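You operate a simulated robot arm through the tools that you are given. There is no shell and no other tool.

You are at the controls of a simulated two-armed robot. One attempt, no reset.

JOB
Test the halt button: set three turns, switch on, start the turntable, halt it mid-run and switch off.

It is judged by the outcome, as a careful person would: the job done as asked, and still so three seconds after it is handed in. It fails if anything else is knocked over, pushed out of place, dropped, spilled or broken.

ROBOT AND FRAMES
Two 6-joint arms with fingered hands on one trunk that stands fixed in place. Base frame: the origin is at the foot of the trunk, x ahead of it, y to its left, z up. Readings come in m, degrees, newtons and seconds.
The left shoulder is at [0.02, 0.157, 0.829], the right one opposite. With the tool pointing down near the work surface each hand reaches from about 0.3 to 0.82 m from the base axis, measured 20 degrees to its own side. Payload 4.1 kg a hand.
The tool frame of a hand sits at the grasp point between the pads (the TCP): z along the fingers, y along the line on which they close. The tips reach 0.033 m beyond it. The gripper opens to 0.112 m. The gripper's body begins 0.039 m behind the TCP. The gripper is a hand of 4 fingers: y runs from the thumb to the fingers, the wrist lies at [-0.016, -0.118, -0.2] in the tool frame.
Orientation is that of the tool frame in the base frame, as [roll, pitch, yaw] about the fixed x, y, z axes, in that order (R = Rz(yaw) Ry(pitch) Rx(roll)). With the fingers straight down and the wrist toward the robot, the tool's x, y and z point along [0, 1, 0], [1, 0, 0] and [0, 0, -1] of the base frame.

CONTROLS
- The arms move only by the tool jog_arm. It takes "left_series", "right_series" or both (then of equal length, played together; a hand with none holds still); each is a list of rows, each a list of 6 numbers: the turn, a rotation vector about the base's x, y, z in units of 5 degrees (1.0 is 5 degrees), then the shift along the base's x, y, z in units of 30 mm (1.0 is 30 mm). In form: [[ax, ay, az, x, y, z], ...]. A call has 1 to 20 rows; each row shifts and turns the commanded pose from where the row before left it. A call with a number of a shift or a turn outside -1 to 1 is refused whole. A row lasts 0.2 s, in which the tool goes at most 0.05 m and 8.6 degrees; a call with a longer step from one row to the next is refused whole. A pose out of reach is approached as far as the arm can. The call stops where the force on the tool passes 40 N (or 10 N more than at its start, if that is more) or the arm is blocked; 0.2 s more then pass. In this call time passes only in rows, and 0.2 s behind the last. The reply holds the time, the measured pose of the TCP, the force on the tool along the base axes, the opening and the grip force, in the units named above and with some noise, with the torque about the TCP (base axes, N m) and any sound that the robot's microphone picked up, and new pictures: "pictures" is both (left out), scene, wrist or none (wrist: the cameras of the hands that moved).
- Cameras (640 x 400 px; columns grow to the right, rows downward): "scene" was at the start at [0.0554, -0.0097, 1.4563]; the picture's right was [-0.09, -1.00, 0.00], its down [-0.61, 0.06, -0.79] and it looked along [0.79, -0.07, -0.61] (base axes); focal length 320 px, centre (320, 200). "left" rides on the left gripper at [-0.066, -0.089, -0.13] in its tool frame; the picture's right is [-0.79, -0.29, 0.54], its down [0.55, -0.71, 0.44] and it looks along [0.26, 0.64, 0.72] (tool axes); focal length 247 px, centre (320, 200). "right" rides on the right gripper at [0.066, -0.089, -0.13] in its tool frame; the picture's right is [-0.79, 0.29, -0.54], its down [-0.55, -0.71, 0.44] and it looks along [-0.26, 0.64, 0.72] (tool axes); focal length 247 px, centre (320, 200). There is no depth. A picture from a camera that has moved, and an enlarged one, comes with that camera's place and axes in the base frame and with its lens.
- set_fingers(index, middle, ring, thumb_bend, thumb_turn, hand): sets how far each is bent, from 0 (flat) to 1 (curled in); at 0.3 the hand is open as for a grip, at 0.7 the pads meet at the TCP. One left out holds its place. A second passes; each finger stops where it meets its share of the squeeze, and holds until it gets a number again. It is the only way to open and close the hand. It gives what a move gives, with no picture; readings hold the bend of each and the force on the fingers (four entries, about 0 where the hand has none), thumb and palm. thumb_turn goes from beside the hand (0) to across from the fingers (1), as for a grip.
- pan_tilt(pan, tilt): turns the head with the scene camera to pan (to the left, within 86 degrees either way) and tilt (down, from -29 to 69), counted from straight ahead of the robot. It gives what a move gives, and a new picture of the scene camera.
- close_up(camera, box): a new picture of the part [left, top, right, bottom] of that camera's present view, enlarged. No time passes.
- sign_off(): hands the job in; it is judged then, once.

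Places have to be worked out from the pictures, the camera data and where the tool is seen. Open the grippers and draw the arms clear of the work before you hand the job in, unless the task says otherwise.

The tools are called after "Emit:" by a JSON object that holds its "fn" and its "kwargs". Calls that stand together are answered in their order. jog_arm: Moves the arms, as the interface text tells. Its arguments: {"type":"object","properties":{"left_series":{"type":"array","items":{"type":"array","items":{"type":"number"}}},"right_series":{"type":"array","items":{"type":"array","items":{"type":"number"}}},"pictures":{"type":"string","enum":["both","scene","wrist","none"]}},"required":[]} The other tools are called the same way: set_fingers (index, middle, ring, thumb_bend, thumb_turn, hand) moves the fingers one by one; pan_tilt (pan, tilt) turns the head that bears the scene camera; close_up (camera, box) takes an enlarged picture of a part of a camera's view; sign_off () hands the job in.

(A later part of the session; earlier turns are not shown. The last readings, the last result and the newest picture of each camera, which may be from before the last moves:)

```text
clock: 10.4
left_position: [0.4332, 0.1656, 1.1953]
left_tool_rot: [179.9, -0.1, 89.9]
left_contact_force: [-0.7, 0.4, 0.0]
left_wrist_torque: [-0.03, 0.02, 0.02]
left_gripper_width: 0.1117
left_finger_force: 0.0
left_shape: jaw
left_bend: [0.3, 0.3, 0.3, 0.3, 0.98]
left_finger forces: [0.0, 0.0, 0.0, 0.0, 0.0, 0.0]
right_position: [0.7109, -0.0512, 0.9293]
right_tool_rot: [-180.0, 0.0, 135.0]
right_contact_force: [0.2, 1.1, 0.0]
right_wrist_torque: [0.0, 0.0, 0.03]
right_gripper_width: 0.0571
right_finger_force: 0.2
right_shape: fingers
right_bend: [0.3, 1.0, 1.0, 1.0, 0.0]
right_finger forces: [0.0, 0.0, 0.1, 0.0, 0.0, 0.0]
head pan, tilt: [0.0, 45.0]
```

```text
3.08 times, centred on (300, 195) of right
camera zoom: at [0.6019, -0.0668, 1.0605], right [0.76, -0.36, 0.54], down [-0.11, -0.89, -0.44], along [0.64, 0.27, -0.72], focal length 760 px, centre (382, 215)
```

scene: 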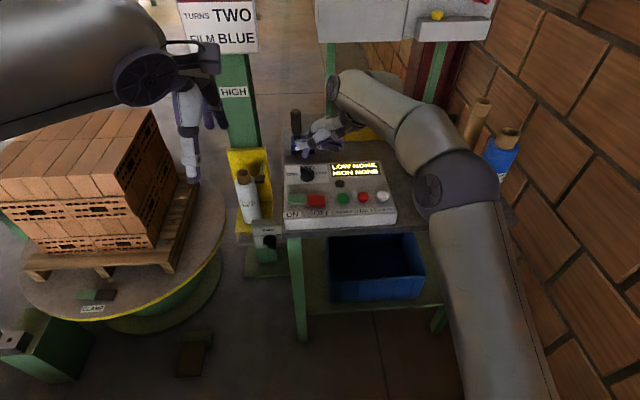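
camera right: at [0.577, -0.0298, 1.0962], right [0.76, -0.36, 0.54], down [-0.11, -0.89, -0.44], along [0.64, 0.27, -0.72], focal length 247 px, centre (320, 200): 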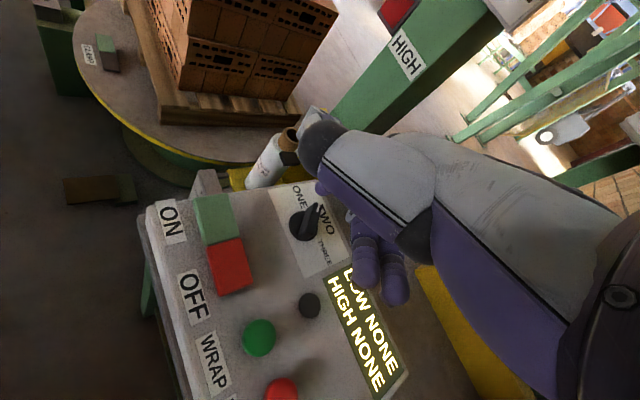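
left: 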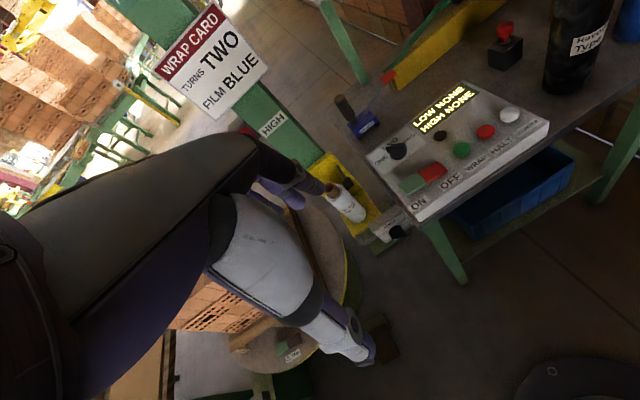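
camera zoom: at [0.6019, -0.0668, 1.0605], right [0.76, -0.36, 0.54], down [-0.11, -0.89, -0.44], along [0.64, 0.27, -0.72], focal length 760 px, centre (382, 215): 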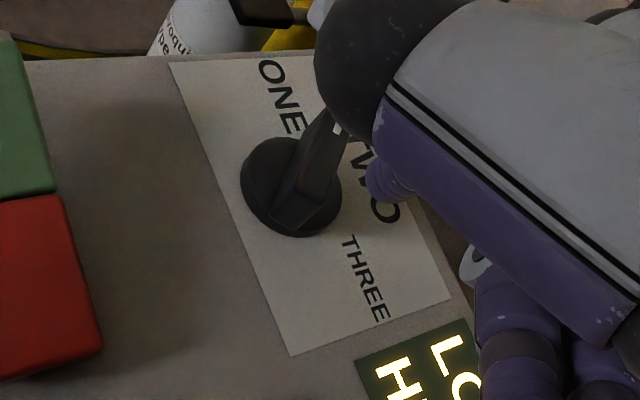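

The predicted tip (0.764, 0.002, 0.882) matches the picture. I lower about 36 mm so the finger stands beside the knob bar, then check force and views.

Emit:
{"fn": "jog_arm", "kwargs": {"right_series": [[0, 0, 0, 0, 0, -0.5], [0, 0, 0, 0, 0, -0.4], [0, 0, 0, 0, 0, -0.3]], "pictures": "none"}}

Emit:
{"fn": "close_up", "kwargs": {"camera": "scene", "box": [290, 130, 360, 190]}}

Emit:
{"fn": "close_up", "kwargs": {"camera": "left", "box": [380, 90, 470, 180]}}

```text
clock: 11.2
left_position: [0.4328, 0.1649, 1.1944]
left_tool_rot: [-180.0, 0.0, 89.9]
left_contact_force: [-0.4, 0.7, 0.8]
left_wrist_torque: [-0.06, -0.02, 0.01]
left_gripper_width: 0.1116
left_finger_force: 0.0
left_shape: jaw
left_bend: [0.3, 0.3, 0.3, 0.3, 0.98]
left_finger forces: [0.0, 0.0, 0.0, 0.1, 0.1, 0.0]
right_position: [0.7099, -0.0494, 0.8935]
right_tool_rot: [180.0, 0.0, 134.9]
right_contact_force: [0.4, -0.8, 0.0]
right_wrist_torque: [-0.01, -0.01, 0.0]
right_gripper_width: 0.0569
right_finger_force: 0.1
right_shape: fingers
right_bend: [0.3, 1.0, 1.0, 1.0, 0.0]
right_finger forces: [0.1, 0.1, 0.0, 0.0, 0.0, 0.0]
head pan, tilt: [0.0, 45.0]
```

```text
6.67 times, centred on (325, 160) of scene
camera zoom: at [0.0504, -0.0016, 1.4453], right [0.0, -1.0, 0.0], down [-0.71, 0.0, -0.71], along [0.71, 0.0, -0.71], focal length 2135 px, centre (287, 467)
```

zoom: 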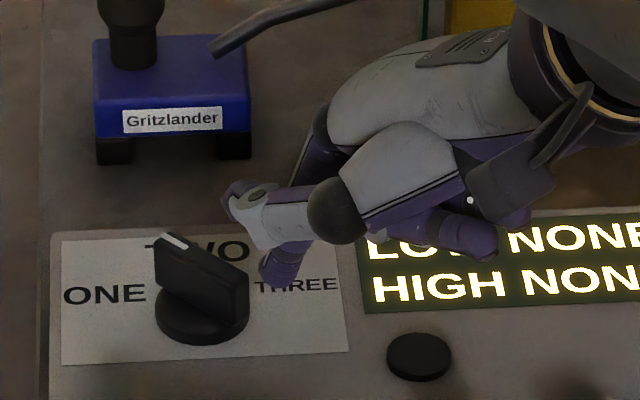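

```text
4.44 times, centred on (425, 135) of left
camera zoom: at [0.3425, 0.0987, 1.326], right [-0.29, -0.79, -0.54], down [-0.71, 0.55, -0.44], along [0.64, 0.26, -0.72], focal length 1098 px, centre (-147, 489)
```

zoom: 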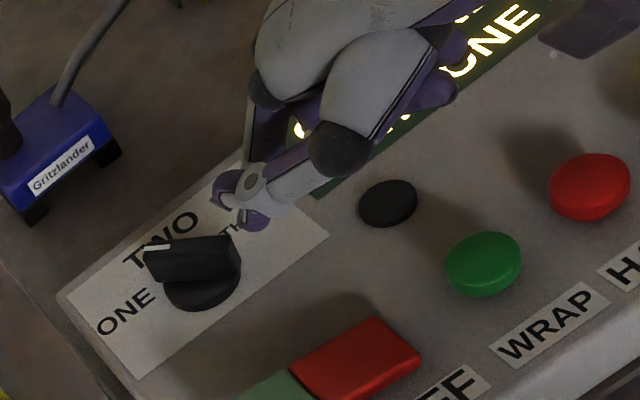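

No contact yet, and the tip is right of the knob at about (0.763, 0.003, 0.846). I push in on the bar's near end and start the clockwise arc around the dial centre.

Emit:
{"fn": "jog_arm", "kwargs": {"right_series": [[0, 0, 0, 0.033, 0.267, 0], [0, 0, 0, 0, 0.133, 0], [0, 0, 0, -0.147, 0.023, 0], [0, 0, 0, -0.17, 0.07, 0], [0, 0, 0, -0.143, 0.113, 0]], "pictures": "none"}}

Emit:
{"fn": "close_up", "kwargs": {"camera": "scene", "box": [290, 130, 360, 190]}}

Emit:
{"fn": "close_up", "kwargs": {"camera": "left", "box": [380, 90, 470, 180]}}

```text
clock: 12.4
left_position: [0.4334, 0.1642, 1.1958]
left_tool_rot: [-180.0, 0.0, 89.9]
left_contact_force: [-0.4, 0.4, 0.3]
left_wrist_torque: [-0.01, -0.01, 0.03]
left_gripper_width: 0.1114
left_finger_force: 0.1
left_shape: jaw
left_bend: [0.3, 0.3, 0.3, 0.3, 0.98]
left_finger forces: [0.0, 0.1, 0.0, 0.1, 0.0, 0.0]
right_position: [0.6971, -0.0317, 0.8934]
right_tool_rot: [180.0, -0.1, 134.9]
right_contact_force: [0.0, -0.5, -0.1]
right_wrist_torque: [0.0, -0.01, -0.02]
right_gripper_width: 0.0569
right_finger_force: 0.1
right_shape: fingers
right_bend: [0.3, 1.0, 1.0, 1.0, 0.0]
right_finger forces: [0.0, 0.0, 0.1, 0.0, 0.1, 0.0]
head pan, tilt: [0.0, 45.0]
```

```text
6.67 times, centred on (325, 160) of scene
camera zoom: at [0.0505, -0.0016, 1.4453], right [0.0, -1.0, 0.0], down [-0.71, 0.0, -0.71], along [0.71, 0.0, -0.71], focal length 2135 px, centre (287, 467)
```

zoom: 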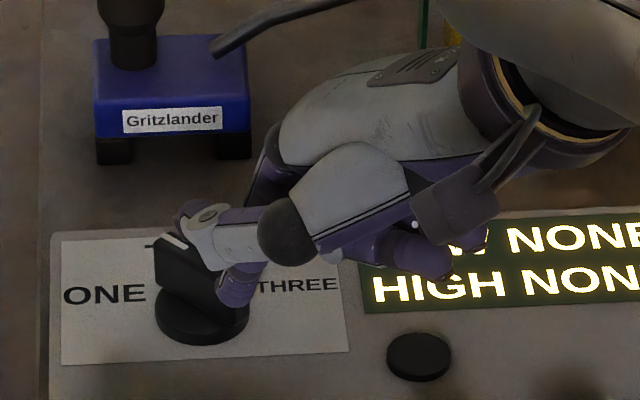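

```text
4.44 times, centred on (425, 135) of left
camera zoom: at [0.3426, 0.0987, 1.326], right [-0.29, -0.79, -0.54], down [-0.71, 0.55, -0.44], along [0.64, 0.26, -0.72], focal length 1098 px, centre (-147, 489)
```

zoom: 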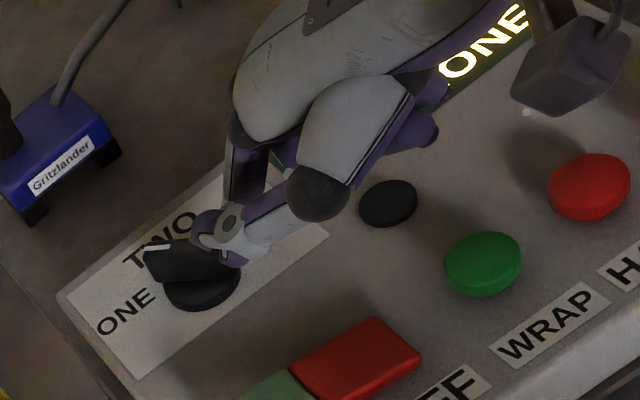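

The force is still near zero and the pointer seems unmoved; I zoom in hard to see whether the fingertip is beside the bar, above it, or still short of it.

Emit:
{"fn": "close_up", "kwargs": {"camera": "scene", "box": [300, 150, 330, 180]}}

Emit:
{"fn": "close_up", "kwargs": {"camera": "left", "box": [395, 125, 445, 165]}}

Emit:
{"fn": "close_up", "kwargs": {"camera": "right", "box": [240, 130, 360, 260]}}

```text
13.33 times, centred on (315, 165) of scene
camera zoom: at [0.0505, -0.0016, 1.4453], right [0.0, -1.0, 0.0], down [-0.71, 0.0, -0.71], along [0.71, 0.0, -0.71], focal length 4269 px, centre (387, 667)
```

zoom: 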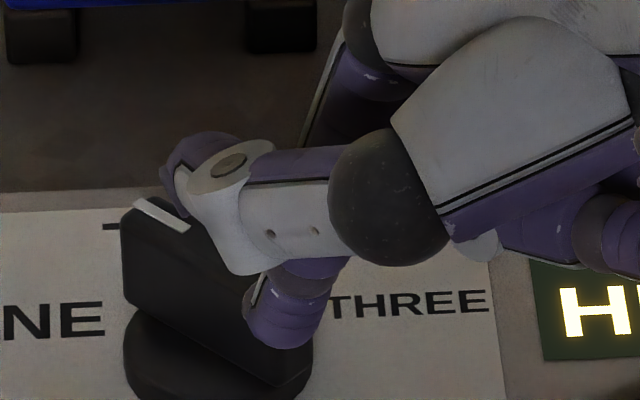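

```text
10.00 times, centred on (420, 145) of left
camera zoom: at [0.3426, 0.0987, 1.326], right [-0.29, -0.79, -0.54], down [-0.71, 0.55, -0.44], along [0.64, 0.26, -0.72], focal length 2470 px, centre (-680, 750)
```

zoom: 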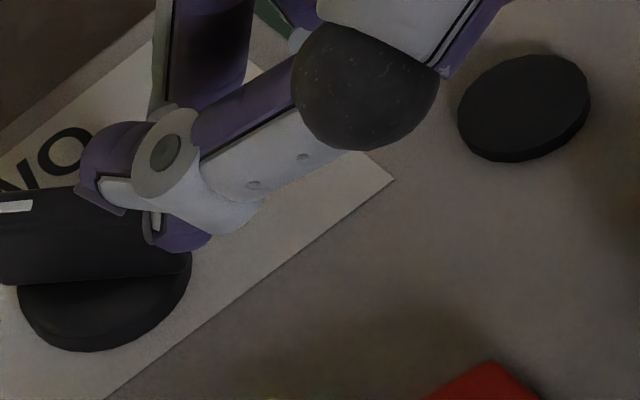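

```text
3.08 times, centred on (300, 195) of right
camera zoom: at [0.588, -0.0477, 1.0246], right [0.76, -0.36, 0.54], down [-0.11, -0.89, -0.44], along [0.64, 0.27, -0.72], focal length 760 px, centre (382, 215)
```

zoom: 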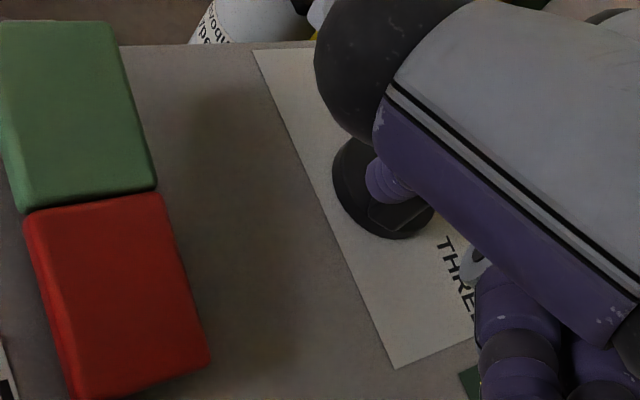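

The fingertip is hovering just above the bar, so it slid over it. I back out to the right side, then go lower.

Emit:
{"fn": "jog_arm", "kwargs": {"right_series": [[0, 0, 0, 0.143, -0.113, 0.05], [0, 0, 0, 0.25, -0.25, 0], [0, 0, 0, 0.034, -0.3, 0], [0, 0, 0, 0, 0, -0.3], [0, 0, 0, 0, 0, -0.1]], "pictures": "none"}}

Emit:
{"fn": "close_up", "kwargs": {"camera": "scene", "box": [300, 145, 340, 185]}}

Emit:
{"fn": "close_up", "kwargs": {"camera": "left", "box": [395, 120, 445, 160]}}

Emit:
{"fn": "close_up", "kwargs": {"camera": "right", "box": [240, 130, 360, 260]}}

```text
clock: 13.6
left_position: [0.434, 0.1653, 1.1943]
left_tool_rot: [-180.0, -0.1, 89.9]
left_contact_force: [-0.2, -0.1, 0.6]
left_wrist_torque: [0.0, 0.01, 0.0]
left_gripper_width: 0.1118
left_finger_force: 0.0
left_shape: jaw
left_bend: [0.3, 0.3, 0.3, 0.3, 0.98]
left_finger forces: [0.1, 0.1, 0.0, 0.0, 0.0, 0.0]
right_position: [0.7105, -0.0512, 0.8829]
right_tool_rot: [179.9, 0.0, 135.0]
right_contact_force: [-0.1, 0.1, -0.6]
right_wrist_torque: [-0.01, 0.0, -0.01]
right_gripper_width: 0.0569
right_finger_force: 0.0
right_shape: fingers
right_bend: [0.3, 1.0, 1.0, 1.0, 0.0]
right_finger forces: [0.0, 0.0, 0.0, 0.1, 0.1, 0.0]
head pan, tilt: [0.0, 45.0]
```

```text
10.00 times, centred on (320, 165) of scene
camera zoom: at [0.0504, -0.0016, 1.4453], right [0.0, -1.0, 0.0], down [-0.71, 0.0, -0.71], along [0.71, 0.0, -0.71], focal length 3202 px, centre (320, 550)
```

zoom: 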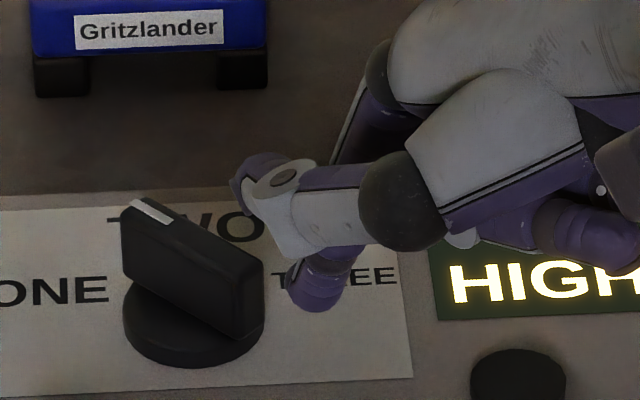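

```text
10.00 times, centred on (420, 140) of left
camera zoom: at [0.3425, 0.0987, 1.326], right [-0.29, -0.79, -0.54], down [-0.71, 0.55, -0.44], along [0.64, 0.26, -0.72], focal length 2470 px, centre (-680, 800)
```

zoom: 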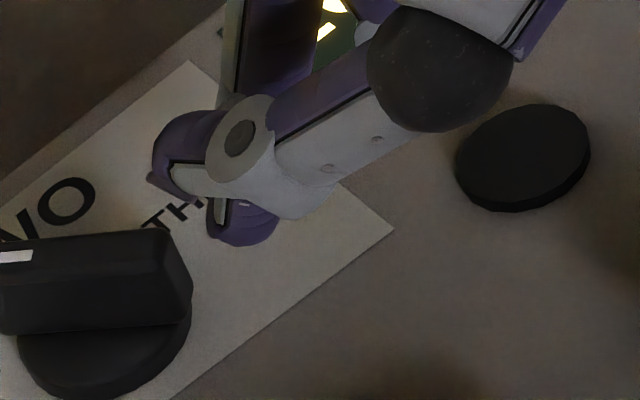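

```text
3.08 times, centred on (300, 195) of right
camera zoom: at [0.6006, -0.0678, 1.0135], right [0.76, -0.36, 0.54], down [-0.11, -0.89, -0.44], along [0.64, 0.27, -0.72], focal length 760 px, centre (382, 215)
```

zoom: 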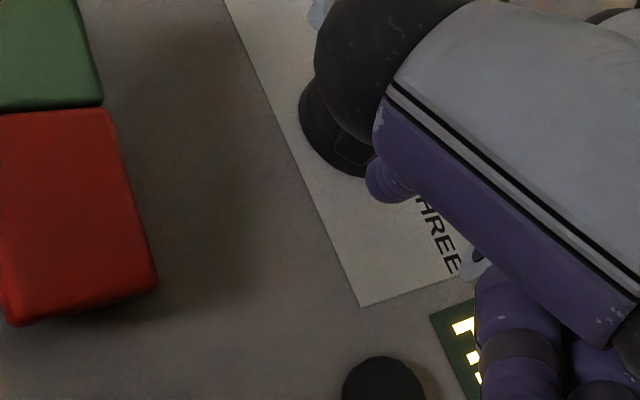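

Fresh triangulation of the label plate corner puts the console surface nearer z≈0.81 (dial centre x≈0.775), lower than I'd assumed. I touch the fingertip down gently to calibrate the height.

Emit:
{"fn": "jog_arm", "kwargs": {"right_series": [[0, 0, 0, 0, 0, -0.2], [0, 0, 0, 0, 0, -0.15]], "pictures": "none"}}

```text
clock: 14.2
left_position: [0.434, 0.1649, 1.1953]
left_tool_rot: [179.9, -0.1, 90.0]
left_contact_force: [-1.2, -0.5, 0.4]
left_wrist_torque: [-0.02, 0.0, 0.0]
left_gripper_width: 0.1115
left_finger_force: 0.0
left_shape: jaw
left_bend: [0.3, 0.3, 0.3, 0.3, 0.98]
left_finger forces: [0.0, 0.1, 0.1, 0.0, 0.0, 0.0]
right_position: [0.7101, -0.0527, 0.8725]
right_tool_rot: [-180.0, 0.0, 134.9]
right_contact_force: [-0.4, -0.1, 0.9]
right_wrist_torque: [0.02, -0.02, 0.01]
right_gripper_width: 0.057
right_finger_force: 0.0
right_shape: fingers
right_bend: [0.3, 1.0, 1.0, 1.0, 0.0]
right_finger forces: [0.0, 0.1, 0.0, 0.0, 0.0, 0.1]
head pan, tilt: [0.0, 45.0]
```

No contact yet at TCP 0.8725 (tip about 0.825); I continue down in small steps.

Emit:
{"fn": "jog_arm", "kwargs": {"right_series": [[0, 0, 0, 0, 0, -0.1], [0, 0, 0, 0, 0, -0.1]], "pictures": "none"}}

Emit:
{"fn": "close_up", "kwargs": {"camera": "scene", "box": [300, 145, 340, 185]}}

Emit:
{"fn": "close_up", "kwargs": {"camera": "left", "box": [395, 120, 445, 160]}}

```text
clock: 14.8
left_position: [0.433, 0.1645, 1.1959]
left_tool_rot: [180.0, -0.1, 89.9]
left_contact_force: [-0.6, 0.0, 0.4]
left_wrist_torque: [0.01, 0.01, 0.01]
left_gripper_width: 0.1114
left_finger_force: 0.0
left_shape: jaw
left_bend: [0.3, 0.3, 0.3, 0.3, 0.98]
left_finger forces: [0.1, 0.0, 0.1, 0.0, 0.1, 0.1]
right_position: [0.7107, -0.0522, 0.8661]
right_tool_rot: [179.9, -0.1, 135.0]
right_contact_force: [-0.8, 0.9, 0.5]
right_wrist_torque: [-0.04, 0.01, -0.01]
right_gripper_width: 0.057
right_finger_force: 0.0
right_shape: fingers
right_bend: [0.3, 1.0, 1.0, 1.0, 0.0]
right_finger forces: [0.1, 0.1, 0.0, 0.0, 0.0, 0.0]
head pan, tilt: [0.0, 45.0]
```

```text
10.00 times, centred on (320, 165) of scene
camera zoom: at [0.0504, -0.0016, 1.4453], right [0.0, -1.0, 0.0], down [-0.71, 0.0, -0.71], along [0.71, 0.0, -0.71], focal length 3202 px, centre (320, 550)
```

zoom: 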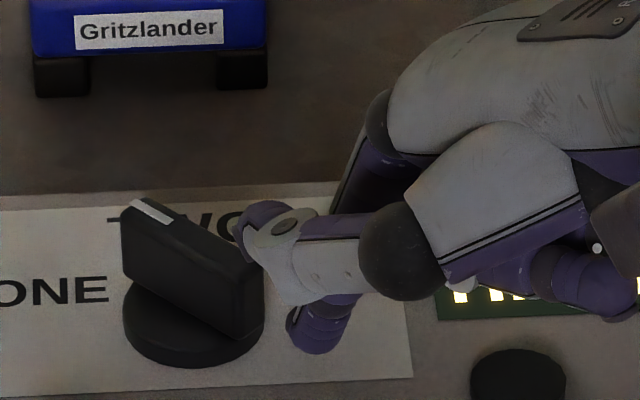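

```text
10.00 times, centred on (420, 140) of left
camera zoom: at [0.3425, 0.0987, 1.326], right [-0.29, -0.79, -0.54], down [-0.71, 0.55, -0.44], along [0.64, 0.26, -0.72], focal length 2470 px, centre (-680, 800)
```

zoom: 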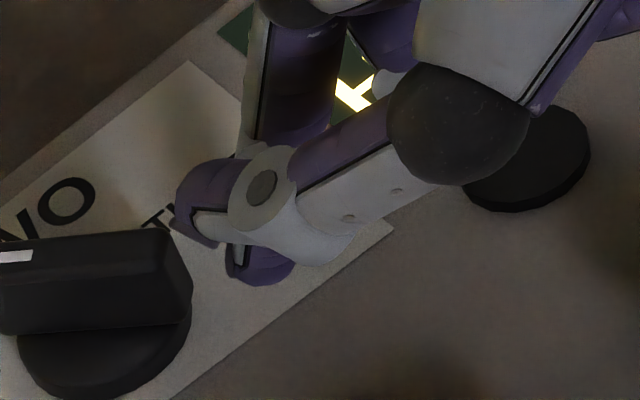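

By the same triangulation the tip is now close to the surface level. I step down a bit more to feel contact.

Emit:
{"fn": "jog_arm", "kwargs": {"right_series": [[0, 0, 0, 0, 0, -0.1], [0, 0, 0, 0, 0, -0.1]], "pictures": "none"}}

```text
clock: 15.4
left_position: [0.4336, 0.1645, 1.1952]
left_tool_rot: [-180.0, 0.0, 89.9]
left_contact_force: [0.9, -0.4, 0.9]
left_wrist_torque: [-0.01, -0.04, -0.01]
left_gripper_width: 0.1115
left_finger_force: 0.0
left_shape: jaw
left_bend: [0.3, 0.3, 0.3, 0.3, 0.98]
left_finger forces: [0.0, 0.0, 0.1, 0.0, 0.0, 0.0]
right_position: [0.7107, -0.0525, 0.8589]
right_tool_rot: [180.0, -0.1, 135.0]
right_contact_force: [0.6, -0.1, -0.4]
right_wrist_torque: [-0.02, -0.04, 0.01]
right_gripper_width: 0.0568
right_finger_force: 0.2
right_shape: fingers
right_bend: [0.3, 1.0, 1.0, 1.0, 0.0]
right_finger forces: [0.0, 0.0, 0.1, 0.0, 0.0, 0.1]
head pan, tilt: [0.0, 45.0]
```

Still free at TCP 0.859; two more small steps.

Emit:
{"fn": "jog_arm", "kwargs": {"right_series": [[0, 0, 0, 0, 0, -0.1], [0, 0, 0, 0, 0, -0.07]], "pictures": "none"}}

Emit:
{"fn": "close_up", "kwargs": {"camera": "scene", "box": [300, 145, 340, 185]}}

Emit:
{"fn": "close_up", "kwargs": {"camera": "right", "box": [240, 130, 360, 260]}}

```text
clock: 16.0
left_position: [0.4342, 0.1645, 1.1941]
left_tool_rot: [180.0, 0.0, 89.9]
left_contact_force: [0.5, 0.2, -0.6]
left_wrist_torque: [-0.01, 0.02, 0.0]
left_gripper_width: 0.1116
left_finger_force: 0.1
left_shape: jaw
left_bend: [0.3, 0.3, 0.3, 0.3, 0.98]
left_finger forces: [0.1, 0.2, 0.0, 0.1, 0.0, 0.1]
right_position: [0.71, -0.0519, 0.8558]
right_tool_rot: [179.9, -0.1, 135.0]
right_contact_force: [-1.2, -0.7, 2.6]
right_wrist_torque: [0.12, -0.07, 0.04]
right_gripper_width: 0.0569
right_finger_force: 1.2
right_shape: fingers
right_bend: [0.3, 1.0, 1.0, 1.0, 0.0]
right_finger forces: [2.6, 0.0, 0.0, 0.0, 0.0, 0.0]
head pan, tilt: [0.0, 45.0]
```

```text
10.00 times, centred on (320, 165) of scene
camera zoom: at [0.0503, -0.0016, 1.4453], right [0.0, -1.0, 0.0], down [-0.71, 0.0, -0.71], along [0.71, 0.0, -0.71], focal length 3202 px, centre (320, 550)
```

zoom: 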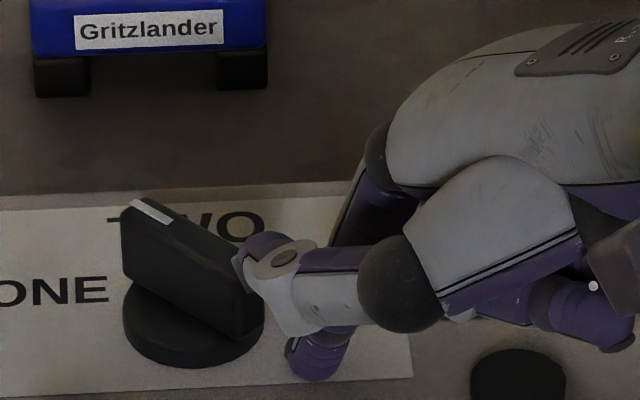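

```text
3.08 times, centred on (300, 195) of right
camera zoom: at [0.6008, -0.0678, 0.9864], right [0.76, -0.36, 0.54], down [-0.11, -0.89, -0.44], along [0.64, 0.27, -0.72], focal length 760 px, centre (382, 215)
```

zoom: 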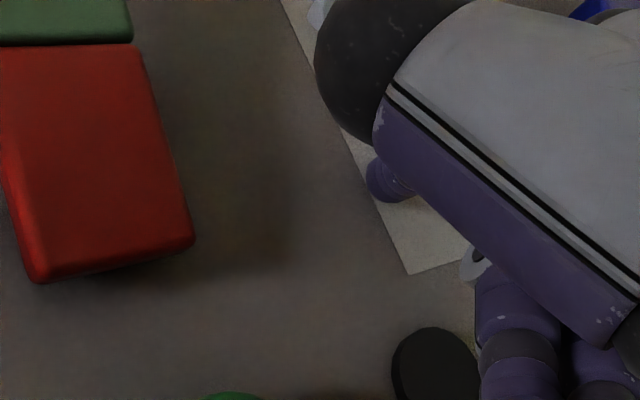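

Contact felt at TCP 0.856, so the surface is z≈0.808, the bar top about 0.843, and the dial centre re-computes to (0.783, 0.036). I raise to put the tip at z≈0.825 and shift forward to the right of the dial centre.

Emit:
{"fn": "jog_arm", "kwargs": {"right_series": [[0, 0, 0, 0, 0, 0.6], [0, 0, 0, 0.4, -0.05, 0], [0, 0, 0, 0.4, 0.05, 0]], "pictures": "none"}}

Emit:
{"fn": "close_up", "kwargs": {"camera": "scene", "box": [300, 145, 340, 185]}}

Emit:
{"fn": "close_up", "kwargs": {"camera": "left", "box": [385, 115, 445, 163]}}

```text
clock: 16.8
left_position: [0.4336, 0.1645, 1.1956]
left_tool_rot: [-180.0, 0.0, 89.9]
left_contact_force: [0.1, 0.0, -0.2]
left_wrist_torque: [0.03, -0.02, 0.02]
left_gripper_width: 0.1117
left_finger_force: 0.1
left_shape: jaw
left_bend: [0.3, 0.3, 0.3, 0.3, 0.98]
left_finger forces: [0.1, 0.0, 0.0, 0.0, 0.1, 0.1]
right_position: [0.7343, -0.0515, 0.8735]
right_tool_rot: [-180.0, 0.0, 135.1]
right_contact_force: [-0.1, 0.1, -0.1]
right_wrist_torque: [0.01, -0.01, -0.04]
right_gripper_width: 0.0571
right_finger_force: 0.0
right_shape: fingers
right_bend: [0.3, 1.0, 1.0, 1.0, 0.0]
right_finger forces: [0.0, 0.0, 0.0, 0.0, 0.0, 0.1]
head pan, tilt: [0.0, 45.0]
```

```text
10.00 times, centred on (320, 165) of scene
camera zoom: at [0.0503, -0.0017, 1.4453], right [0.0, -1.0, 0.0], down [-0.71, 0.0, -0.71], along [0.71, 0.0, -0.71], focal length 3202 px, centre (320, 550)
```

zoom: 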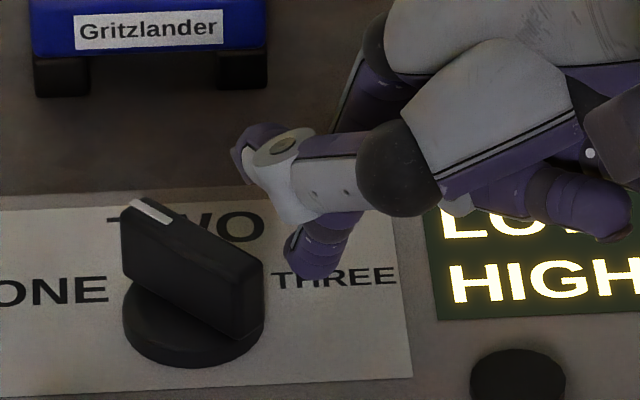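

```text
8.33 times, centred on (415, 139) of left
camera zoom: at [0.3424, 0.0986, 1.326], right [-0.29, -0.79, -0.54], down [-0.71, 0.55, -0.44], along [0.64, 0.26, -0.72], focal length 2058 px, centre (-472, 708)
```

zoom: 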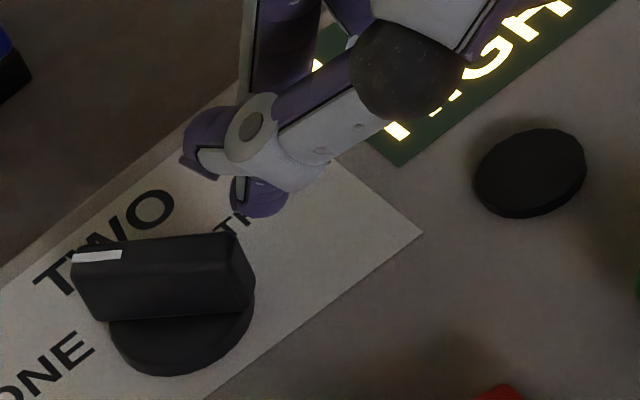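

The tip is now at about (0.783, 0.001, 0.826), right of the dial centre. I push in and run the first half of the arc.

Emit:
{"fn": "jog_arm", "kwargs": {"right_series": [[0, 0, 0, 0, 0.2, 0], [0, 0, 0, 0, 0.133, 0], [0, 0, 0, 0, 0.133, 0], [0, 0, 0, -0.18, 0.023, 0], [0, 0, 0, -0.17, 0.07, 0], [0, 0, 0, -0.143, 0.113, 0]], "pictures": "none"}}

Emit:
{"fn": "close_up", "kwargs": {"camera": "scene", "box": [300, 145, 340, 185]}}

Emit:
{"fn": "close_up", "kwargs": {"camera": "left", "box": [385, 115, 445, 163]}}

```text
clock: 18.2
left_position: [0.4324, 0.1644, 1.1954]
left_tool_rot: [180.0, 0.0, 89.9]
left_contact_force: [-1.0, 0.5, 0.2]
left_wrist_torque: [-0.01, -0.01, 0.02]
left_gripper_width: 0.1115
left_finger_force: 0.1
left_shape: jaw
left_bend: [0.3, 0.3, 0.3, 0.3, 0.98]
left_finger forces: [0.1, 0.0, 0.1, 0.0, 0.1, 0.0]
right_position: [0.7193, -0.031, 0.8731]
right_tool_rot: [180.0, 0.1, 135.1]
right_contact_force: [0.8, -0.9, 0.0]
right_wrist_torque: [-0.04, 0.01, -0.07]
right_gripper_width: 0.0573
right_finger_force: 0.5
right_shape: fingers
right_bend: [0.31, 1.0, 1.0, 1.0, 0.0]
right_finger forces: [1.4, 0.1, 0.0, 0.1, 0.1, 0.0]
head pan, tilt: [0.0, 45.0]
```

```text
10.00 times, centred on (320, 165) of scene
camera zoom: at [0.0505, -0.0016, 1.4453], right [0.0, -1.0, 0.0], down [-0.71, 0.0, -0.71], along [0.71, 0.0, -0.71], focal length 3202 px, centre (320, 550)
```

zoom: 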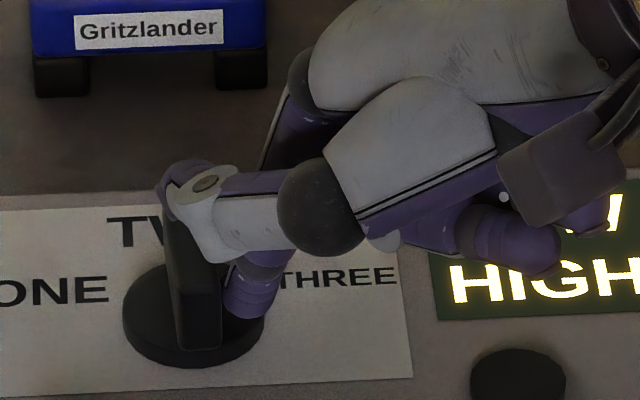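

```text
8.33 times, centred on (415, 139) of left
camera zoom: at [0.3425, 0.0986, 1.326], right [-0.29, -0.79, -0.54], down [-0.71, 0.55, -0.44], along [0.64, 0.26, -0.72], focal length 2058 px, centre (-472, 708)
```

zoom: 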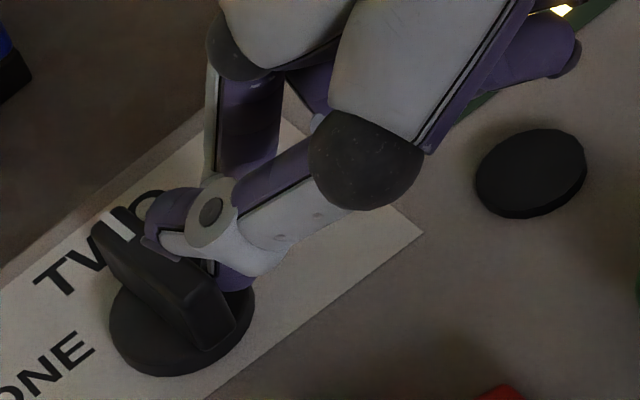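

The knob turns with the finger and now points to about TWO. I continue the arc towards THREE.

Emit:
{"fn": "jog_arm", "kwargs": {"right_series": [[0, 0, 0, -0.113, 0.143, 0], [0, 0, 0, -0.07, 0.17, 0], [0, 0, 0, -0.023, 0.18, 0]], "pictures": "none"}}

Emit:
{"fn": "close_up", "kwargs": {"camera": "scene", "box": [300, 145, 340, 185]}}

Emit:
{"fn": "close_up", "kwargs": {"camera": "left", "box": [385, 115, 445, 163]}}

```text
clock: 19.0
left_position: [0.4333, 0.1646, 1.1959]
left_tool_rot: [-180.0, 0.0, 89.9]
left_contact_force: [1.4, 0.3, 0.4]
left_wrist_torque: [0.01, -0.02, 0.02]
left_gripper_width: 0.1117
left_finger_force: 0.1
left_shape: jaw
left_bend: [0.3, 0.3, 0.3, 0.3, 0.98]
left_finger forces: [0.0, 0.0, 0.0, 0.0, 0.0, 0.0]
right_position: [0.7123, -0.0165, 0.8743]
right_tool_rot: [-180.0, 0.0, 135.0]
right_contact_force: [-1.2, 0.1, 0.0]
right_wrist_torque: [-0.01, 0.05, 0.04]
right_gripper_width: 0.0572
right_finger_force: 0.1
right_shape: fingers
right_bend: [0.32, 1.0, 1.0, 1.0, 0.0]
right_finger forces: [1.4, 0.0, 0.0, 0.0, 0.1, 0.1]
head pan, tilt: [0.0, 45.0]
```

```text
10.00 times, centred on (320, 165) of scene
camera zoom: at [0.0504, -0.0017, 1.4453], right [0.0, -1.0, 0.0], down [-0.71, 0.0, -0.71], along [0.71, 0.0, -0.71], focal length 3202 px, centre (320, 550)
```

zoom: 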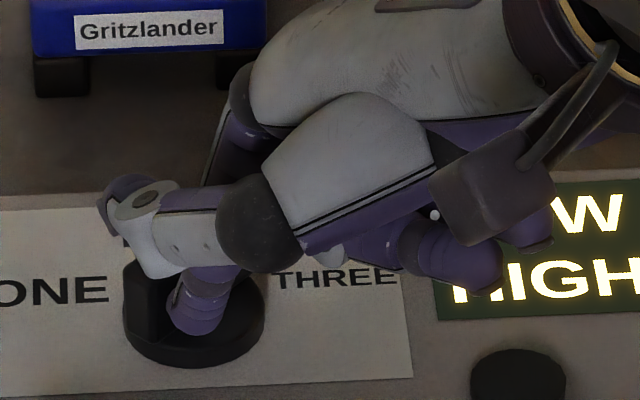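

```text
8.33 times, centred on (415, 139) of left
camera zoom: at [0.3425, 0.0987, 1.326], right [-0.29, -0.79, -0.54], down [-0.71, 0.55, -0.44], along [0.64, 0.26, -0.72], focal length 2058 px, centre (-472, 708)
```

zoom: 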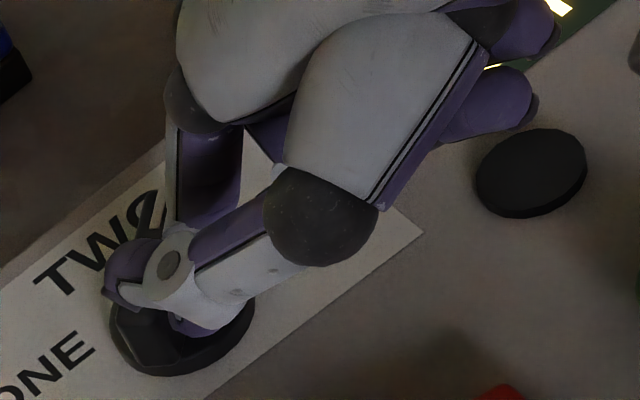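

The pointer is past TWO, but the hand hides it. I check with the right camera before pushing the last few millimetres.

Emit:
{"fn": "close_up", "kwargs": {"camera": "right", "box": [240, 100, 400, 260]}}

Emit:
{"fn": "close_up", "kwargs": {"camera": "scene", "box": [303, 155, 327, 180]}}

```text
2.50 times, centred on (320, 180) of right
camera zoom: at [0.6039, -0.0323, 1.004], right [0.76, -0.36, 0.54], down [-0.11, -0.89, -0.44], along [0.64, 0.27, -0.72], focal length 617 px, centre (320, 250)
```

zoom: 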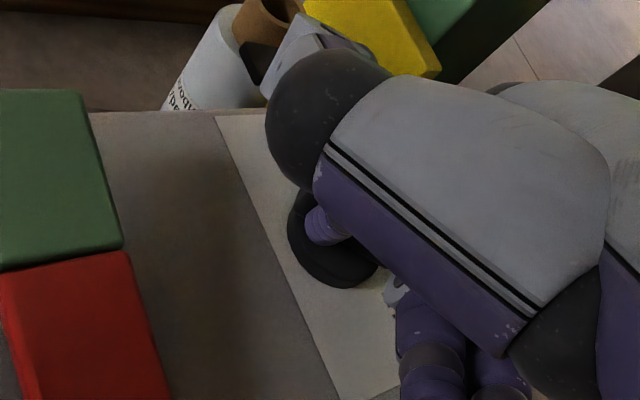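

```text
16.00 times, centred on (315, 168) of scene
camera zoom: at [0.0504, -0.0017, 1.4453], right [0.0, -1.0, 0.0], down [-0.71, 0.0, -0.71], along [0.71, 0.0, -0.71], focal length 5123 px, centre (400, 720)
```

zoom: 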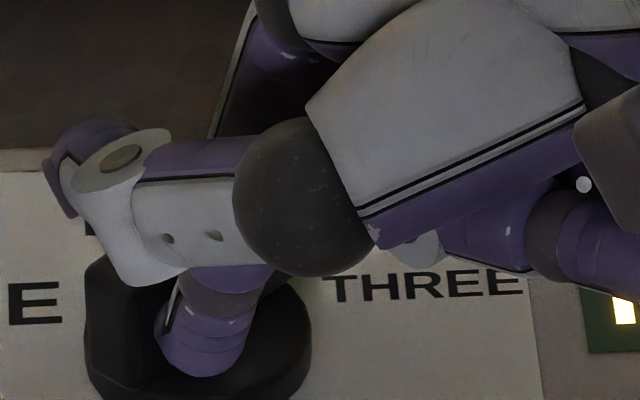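

I back the finger off and lift to see exactly where the pointer stands.

Emit:
{"fn": "jog_arm", "kwargs": {"right_series": [[0, 0, 0, -0.3, -0.3, 0], [0, 0, 0, -0.1, -0.3, 0.9], [0, 0, 0, 0, -0.5, 0.9]], "pictures": "none"}}

Emit:
{"fn": "close_up", "kwargs": {"camera": "scene", "box": [290, 140, 350, 190]}}

Emit:
{"fn": "close_up", "kwargs": {"camera": "left", "box": [370, 115, 445, 175]}}

```text
clock: 19.8
left_position: [0.4338, 0.1645, 1.1966]
left_tool_rot: [180.0, -0.1, 90.0]
left_contact_force: [0.2, 0.2, 0.2]
left_wrist_torque: [-0.02, 0.01, 0.01]
left_gripper_width: 0.1116
left_finger_force: 0.1
left_shape: jaw
left_bend: [0.3, 0.3, 0.3, 0.3, 0.98]
left_finger forces: [0.1, 0.0, 0.1, 0.0, 0.0, 0.0]
right_position: [0.7015, -0.0505, 0.9278]
right_tool_rot: [179.9, 0.1, 134.9]
right_contact_force: [0.2, -0.6, 0.3]
right_wrist_torque: [-0.04, 0.0, 0.02]
right_gripper_width: 0.057
right_finger_force: 0.0
right_shape: fingers
right_bend: [0.3, 1.0, 1.0, 1.0, 0.0]
right_finger forces: [0.0, 0.0, 0.0, 0.0, 0.0, 0.1]
head pan, tilt: [0.0, 45.0]
```

```text
8.00 times, centred on (320, 165) of scene
camera zoom: at [0.0505, -0.0015, 1.4453], right [0.0, -1.0, 0.0], down [-0.71, 0.0, -0.71], along [0.71, 0.0, -0.71], focal length 2562 px, centre (320, 480)
```

zoom: 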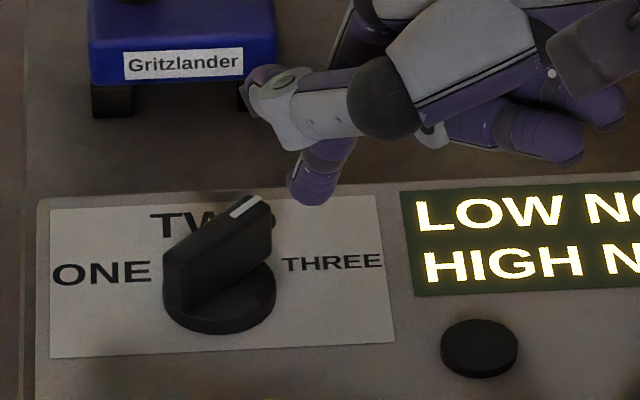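

```text
6.67 times, centred on (408, 145) of left
camera zoom: at [0.3426, 0.0988, 1.326], right [-0.29, -0.79, -0.54], down [-0.71, 0.55, -0.44], along [0.64, 0.26, -0.72], focal length 1646 px, centre (-263, 567)
```

zoom: 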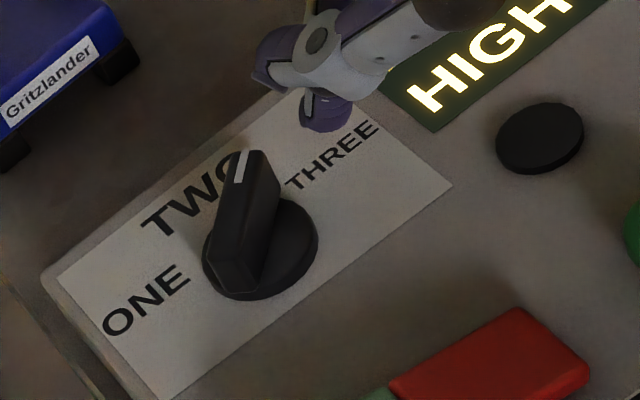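

The pointer now reads about -47°, mirroring the starting +48–50° at ONE, so it looks to be at THREE. To be sure it is fully home, I go back to the same contact and nudge gently a few millimetres further, watching the force.

Emit:
{"fn": "jog_arm", "kwargs": {"right_series": [[0, 0, 0, 0, 0.5, -0.9], [0, 0, 0, 0.1, 0.3, -0.9], [0, 0, 0, 0.3, 0.3, 0], [0, 0, 0, 0, 0.1, 0]], "pictures": "none"}}

Emit:
{"fn": "jog_arm", "kwargs": {"right_series": [[0, 0, 0, 0.02, 0.1, 0]], "pictures": "none"}}

```text
clock: 20.8
left_position: [0.4334, 0.1644, 1.1961]
left_tool_rot: [-179.9, 0.0, 89.9]
left_contact_force: [-0.3, 0.5, 0.2]
left_wrist_torque: [-0.01, -0.02, 0.03]
left_gripper_width: 0.1116
left_finger_force: 0.1
left_shape: jaw
left_bend: [0.3, 0.3, 0.3, 0.3, 0.98]
left_finger forces: [0.0, 0.0, 0.0, 0.0, 0.0, 0.1]
right_position: [0.7136, -0.0146, 0.8748]
right_tool_rot: [180.0, 0.0, 135.0]
right_contact_force: [-0.5, -2.6, -0.3]
right_wrist_torque: [-0.02, 0.01, -0.06]
right_gripper_width: 0.0574
right_finger_force: 1.0
right_shape: fingers
right_bend: [0.33, 1.0, 1.0, 1.0, 0.0]
right_finger forces: [2.7, 0.0, 0.0, 0.0, 0.1, 0.1]
head pan, tilt: [0.0, 45.0]
```

```text
clock: 21.2
left_position: [0.4336, 0.1651, 1.1961]
left_tool_rot: [180.0, 0.1, 89.8]
left_contact_force: [-0.4, 0.3, -0.3]
left_wrist_torque: [0.0, -0.01, 0.03]
left_gripper_width: 0.1115
left_finger_force: 0.0
left_shape: jaw
left_bend: [0.3, 0.3, 0.3, 0.3, 0.98]
left_finger forces: [0.0, 0.0, 0.0, 0.0, 0.1, 0.1]
right_position: [0.7138, -0.012, 0.874]
right_tool_rot: [180.0, 0.1, 135.0]
right_contact_force: [-1.8, -4.8, 0.3]
right_wrist_torque: [-0.08, 0.04, -0.07]
right_gripper_width: 0.0577
right_finger_force: 1.6
right_shape: fingers
right_bend: [0.34, 1.0, 1.0, 1.0, 0.0]
right_finger forces: [4.7, 0.1, 0.1, 0.0, 0.0, 0.0]
head pan, tilt: [0.0, 45.0]
```

Force climbed to 4.8 N with the knob resisting (turning needed only about 1.4 N), so it is against its end stop at THREE. I back off, lift and check the pointer.

Emit:
{"fn": "jog_arm", "kwargs": {"right_series": [[0, 0, 0, -0.3, -0.4, 0], [0, 0, 0, -0.2, -0.4, 0.5], [0, 0, 0, 0, -0.4, 0.9], [0, 0, 0, 0, 0, 0.9]], "pictures": "none"}}

Emit:
{"fn": "close_up", "kwargs": {"camera": "scene", "box": [290, 140, 350, 190]}}

Emit:
{"fn": "close_up", "kwargs": {"camera": "left", "box": [370, 115, 445, 175]}}

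Emit:
{"fn": "close_up", "kwargs": {"camera": "scene", "box": [280, 150, 400, 230]}}

```text
clock: 22.2
left_position: [0.4331, 0.1645, 1.1955]
left_tool_rot: [-180.0, 0.1, 89.9]
left_contact_force: [-0.1, 0.0, 0.7]
left_wrist_torque: [0.01, 0.03, 0.03]
left_gripper_width: 0.1116
left_finger_force: 0.1
left_shape: jaw
left_bend: [0.3, 0.3, 0.3, 0.3, 0.98]
left_finger forces: [0.0, 0.0, 0.0, 0.1, 0.0, 0.1]
right_position: [0.6991, -0.0471, 0.9437]
right_tool_rot: [180.0, 0.0, 135.1]
right_contact_force: [0.1, 0.5, -0.5]
right_wrist_torque: [-0.02, -0.02, -0.03]
right_gripper_width: 0.057
right_finger_force: 0.0
right_shape: fingers
right_bend: [0.3, 1.0, 1.0, 1.0, 0.0]
right_finger forces: [0.0, 0.0, 0.0, 0.0, 0.1, 0.0]
head pan, tilt: [0.0, 45.0]
```

```text
8.00 times, centred on (320, 165) of scene
camera zoom: at [0.0505, -0.0016, 1.4453], right [0.0, -1.0, 0.0], down [-0.71, 0.0, -0.71], along [0.71, 0.0, -0.71], focal length 2562 px, centre (320, 480)
```

zoom: 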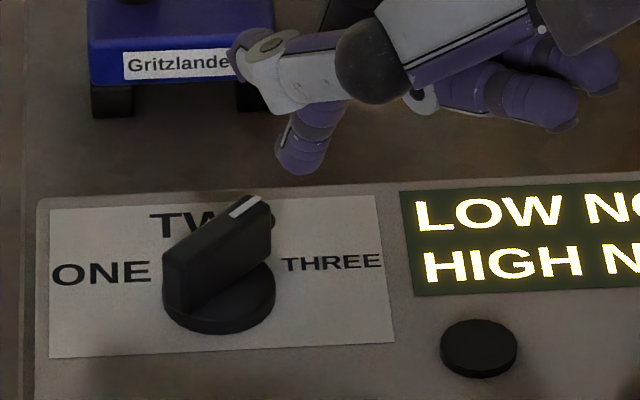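

```text
6.67 times, centred on (408, 145) of left
camera zoom: at [0.3426, 0.0987, 1.326], right [-0.29, -0.79, -0.54], down [-0.71, 0.55, -0.44], along [0.64, 0.26, -0.72], focal length 1646 px, centre (-263, 567)
```

zoom: 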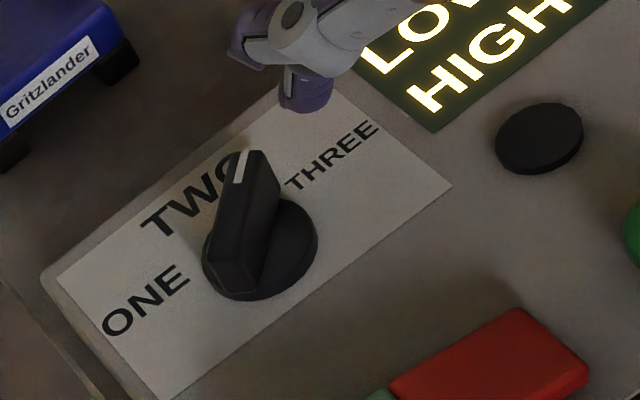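

```text
5.00 times, centred on (340, 190) of scene
camera zoom: at [0.0505, -0.0016, 1.4453], right [0.0, -1.0, 0.0], down [-0.71, 0.0, -0.71], along [0.71, 0.0, -0.71], focal length 1601 px, centre (220, 250)
```

zoom: 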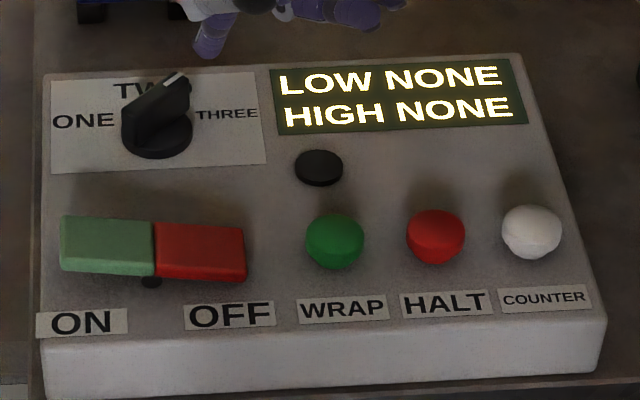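

The pointer is unchanged, so the dial is set at THREE. The rocker's slope (green side higher against the console edge) says OFF is pressed now; green is centred near (0.66, 0.062). I move the fingertip above it.

Emit:
{"fn": "jog_arm", "kwargs": {"right_series": [[0, 0, 0, -0.58, 0.4, 0], [0, 0, 0, -0.58, 0.4, 0], [0, 0, 0, -0.58, 0.4, 0], [0, 0, 0, -0.58, 0.4, 0], [0, 0, 0, -0.58, 0.4, -0.3]], "pictures": "scene"}}

Emit:
{"fn": "close_up", "kwargs": {"camera": "scene", "box": [280, 160, 350, 220]}}

Emit:
{"fn": "close_up", "kwargs": {"camera": "left", "box": [380, 120, 480, 220]}}

```text
clock: 23.4
left_position: [0.4335, 0.1652, 1.1951]
left_tool_rot: [180.0, 0.1, 89.9]
left_contact_force: [0.3, 0.1, -0.4]
left_wrist_torque: [0.01, 0.02, 0.01]
left_gripper_width: 0.1116
left_finger_force: 0.1
left_shape: jaw
left_bend: [0.3, 0.3, 0.3, 0.3, 0.98]
left_finger forces: [0.1, 0.1, 0.0, 0.1, 0.1, 0.1]
right_position: [0.6121, 0.0123, 0.9338]
right_tool_rot: [-179.9, 0.0, 135.0]
right_contact_force: [0.8, 0.1, -0.2]
right_wrist_torque: [-0.02, 0.04, -0.01]
right_gripper_width: 0.0569
right_finger_force: 0.0
right_shape: fingers
right_bend: [0.3, 1.0, 1.0, 1.0, 0.0]
right_finger forces: [0.1, 0.0, 0.0, 0.1, 0.1, 0.0]
head pan, tilt: [0.0, 45.0]
```

scene: 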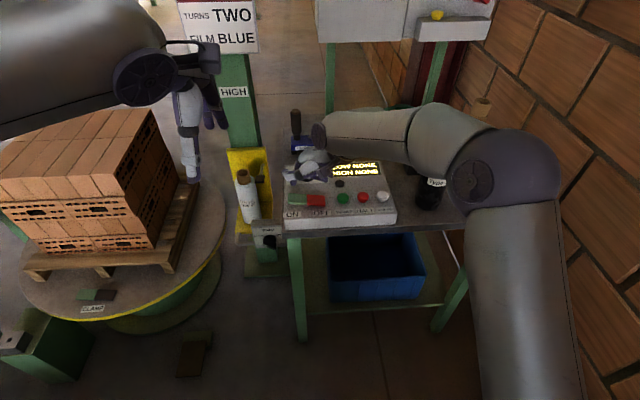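

```text
6.67 times, centred on (315, 190) of scene
camera zoom: at [0.0506, -0.0017, 1.4453], right [0.0, -1.0, 0.0], down [-0.71, 0.0, -0.71], along [0.71, 0.0, -0.71], focal length 2135 px, centre (353, 267)
```

zoom: 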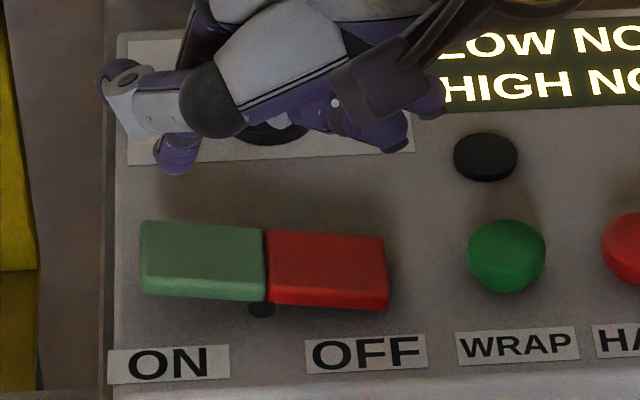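

```text
4.00 times, centred on (430, 170) of left
camera zoom: at [0.3426, 0.0986, 1.326], right [-0.29, -0.79, -0.54], down [-0.71, 0.55, -0.44], along [0.64, 0.26, -0.72], focal length 988 px, centre (-120, 320)
```

zoom: 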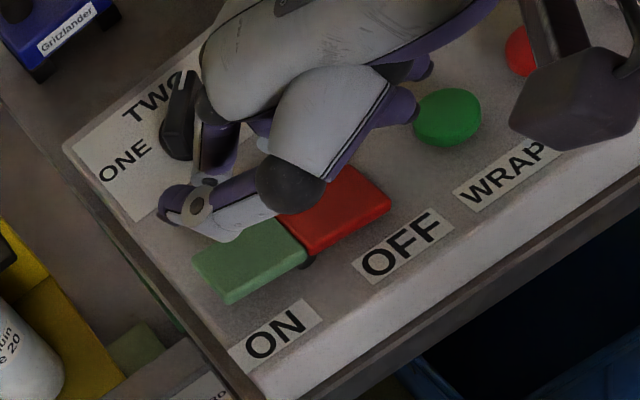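

The tip at about (0.662, 0.067, 0.886) is right above the green half. I lower 38 mm, then press in small steps.

Emit:
{"fn": "jog_arm", "kwargs": {"right_series": [[0, 0, 0, 0, 0, -0.7], [0, 0, 0, 0, 0, -0.5], [0, 0, 0, 0, 0, -0.1], [0, 0, 0, 0, 0, -0.1], [0, 0, 0, 0, 0, -0.1]], "pictures": "none"}}

Emit:
{"fn": "close_up", "kwargs": {"camera": "scene", "box": [280, 160, 350, 220]}}

Emit:
{"fn": "close_up", "kwargs": {"camera": "left", "box": [380, 120, 480, 220]}}

```text
clock: 24.6
left_position: [0.434, 0.1651, 1.1947]
left_tool_rot: [-180.0, 0.0, 89.9]
left_contact_force: [-0.3, 0.0, -0.2]
left_wrist_torque: [-0.02, 0.01, -0.01]
left_gripper_width: 0.1115
left_finger_force: 0.0
left_shape: jaw
left_bend: [0.3, 0.3, 0.3, 0.3, 0.98]
left_finger forces: [0.0, 0.0, 0.0, 0.0, 0.0, 0.0]
right_position: [0.6121, 0.0136, 0.888]
right_tool_rot: [-179.9, -0.1, 135.0]
right_contact_force: [0.1, -0.5, -0.5]
right_wrist_torque: [-0.01, -0.02, -0.03]
right_gripper_width: 0.0571
right_finger_force: 0.0
right_shape: fingers
right_bend: [0.3, 1.0, 1.0, 1.0, 0.0]
right_finger forces: [0.0, 0.1, 0.0, 0.0, 0.1, 0.0]
head pan, tilt: [0.0, 45.0]
```

```text
6.67 times, centred on (315, 190) of scene
camera zoom: at [0.0504, -0.0016, 1.4453], right [0.0, -1.0, 0.0], down [-0.71, 0.0, -0.71], along [0.71, 0.0, -0.71], focal length 2135 px, centre (353, 267)
```

zoom: 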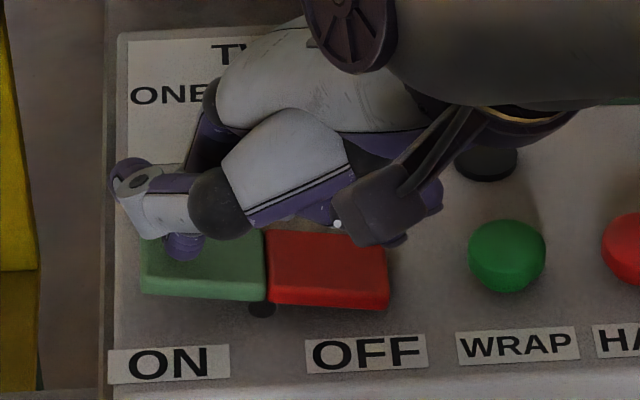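

```text
4.00 times, centred on (430, 170) of left
camera zoom: at [0.3425, 0.0987, 1.326], right [-0.29, -0.79, -0.54], down [-0.71, 0.55, -0.44], along [0.64, 0.26, -0.72], focal length 988 px, centre (-120, 320)
```

zoom: 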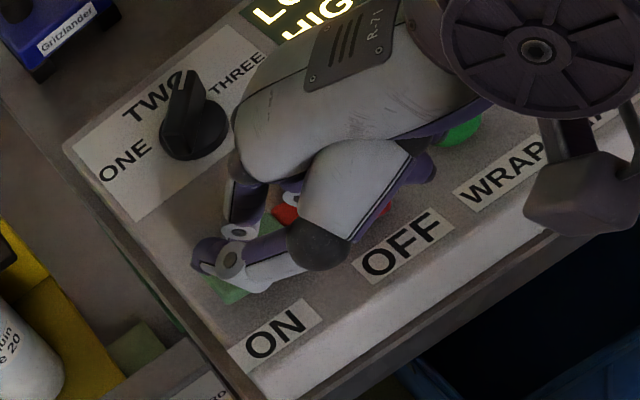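

No contact yet at tip z≈0.84; the tip is over the green half. I press down further in 3 mm steps.

Emit:
{"fn": "jog_arm", "kwargs": {"right_series": [[0, 0, 0, 0, 0, -0.1], [0, 0, 0, 0, 0, -0.1], [0, 0, 0, 0, 0, -0.1]], "pictures": "none"}}

```text
clock: 25.4
left_position: [0.4334, 0.1651, 1.1957]
left_tool_rot: [179.9, 0.0, 89.9]
left_contact_force: [-0.6, -0.4, 0.8]
left_wrist_torque: [0.02, 0.01, -0.01]
left_gripper_width: 0.1118
left_finger_force: 0.1
left_shape: jaw
left_bend: [0.3, 0.3, 0.3, 0.3, 0.98]
left_finger forces: [0.1, 0.1, 0.0, 0.1, 0.1, 0.0]
right_position: [0.6118, 0.014, 0.8795]
right_tool_rot: [180.0, 0.0, 134.9]
right_contact_force: [-1.3, 1.1, 0.6]
right_wrist_torque: [0.13, -0.06, 0.04]
right_gripper_width: 0.0569
right_finger_force: 0.6
right_shape: fingers
right_bend: [0.3, 1.0, 1.0, 1.0, 0.0]
right_finger forces: [1.3, 0.1, 0.0, 0.0, 0.0, 0.1]
head pan, tilt: [0.0, 45.0]
```

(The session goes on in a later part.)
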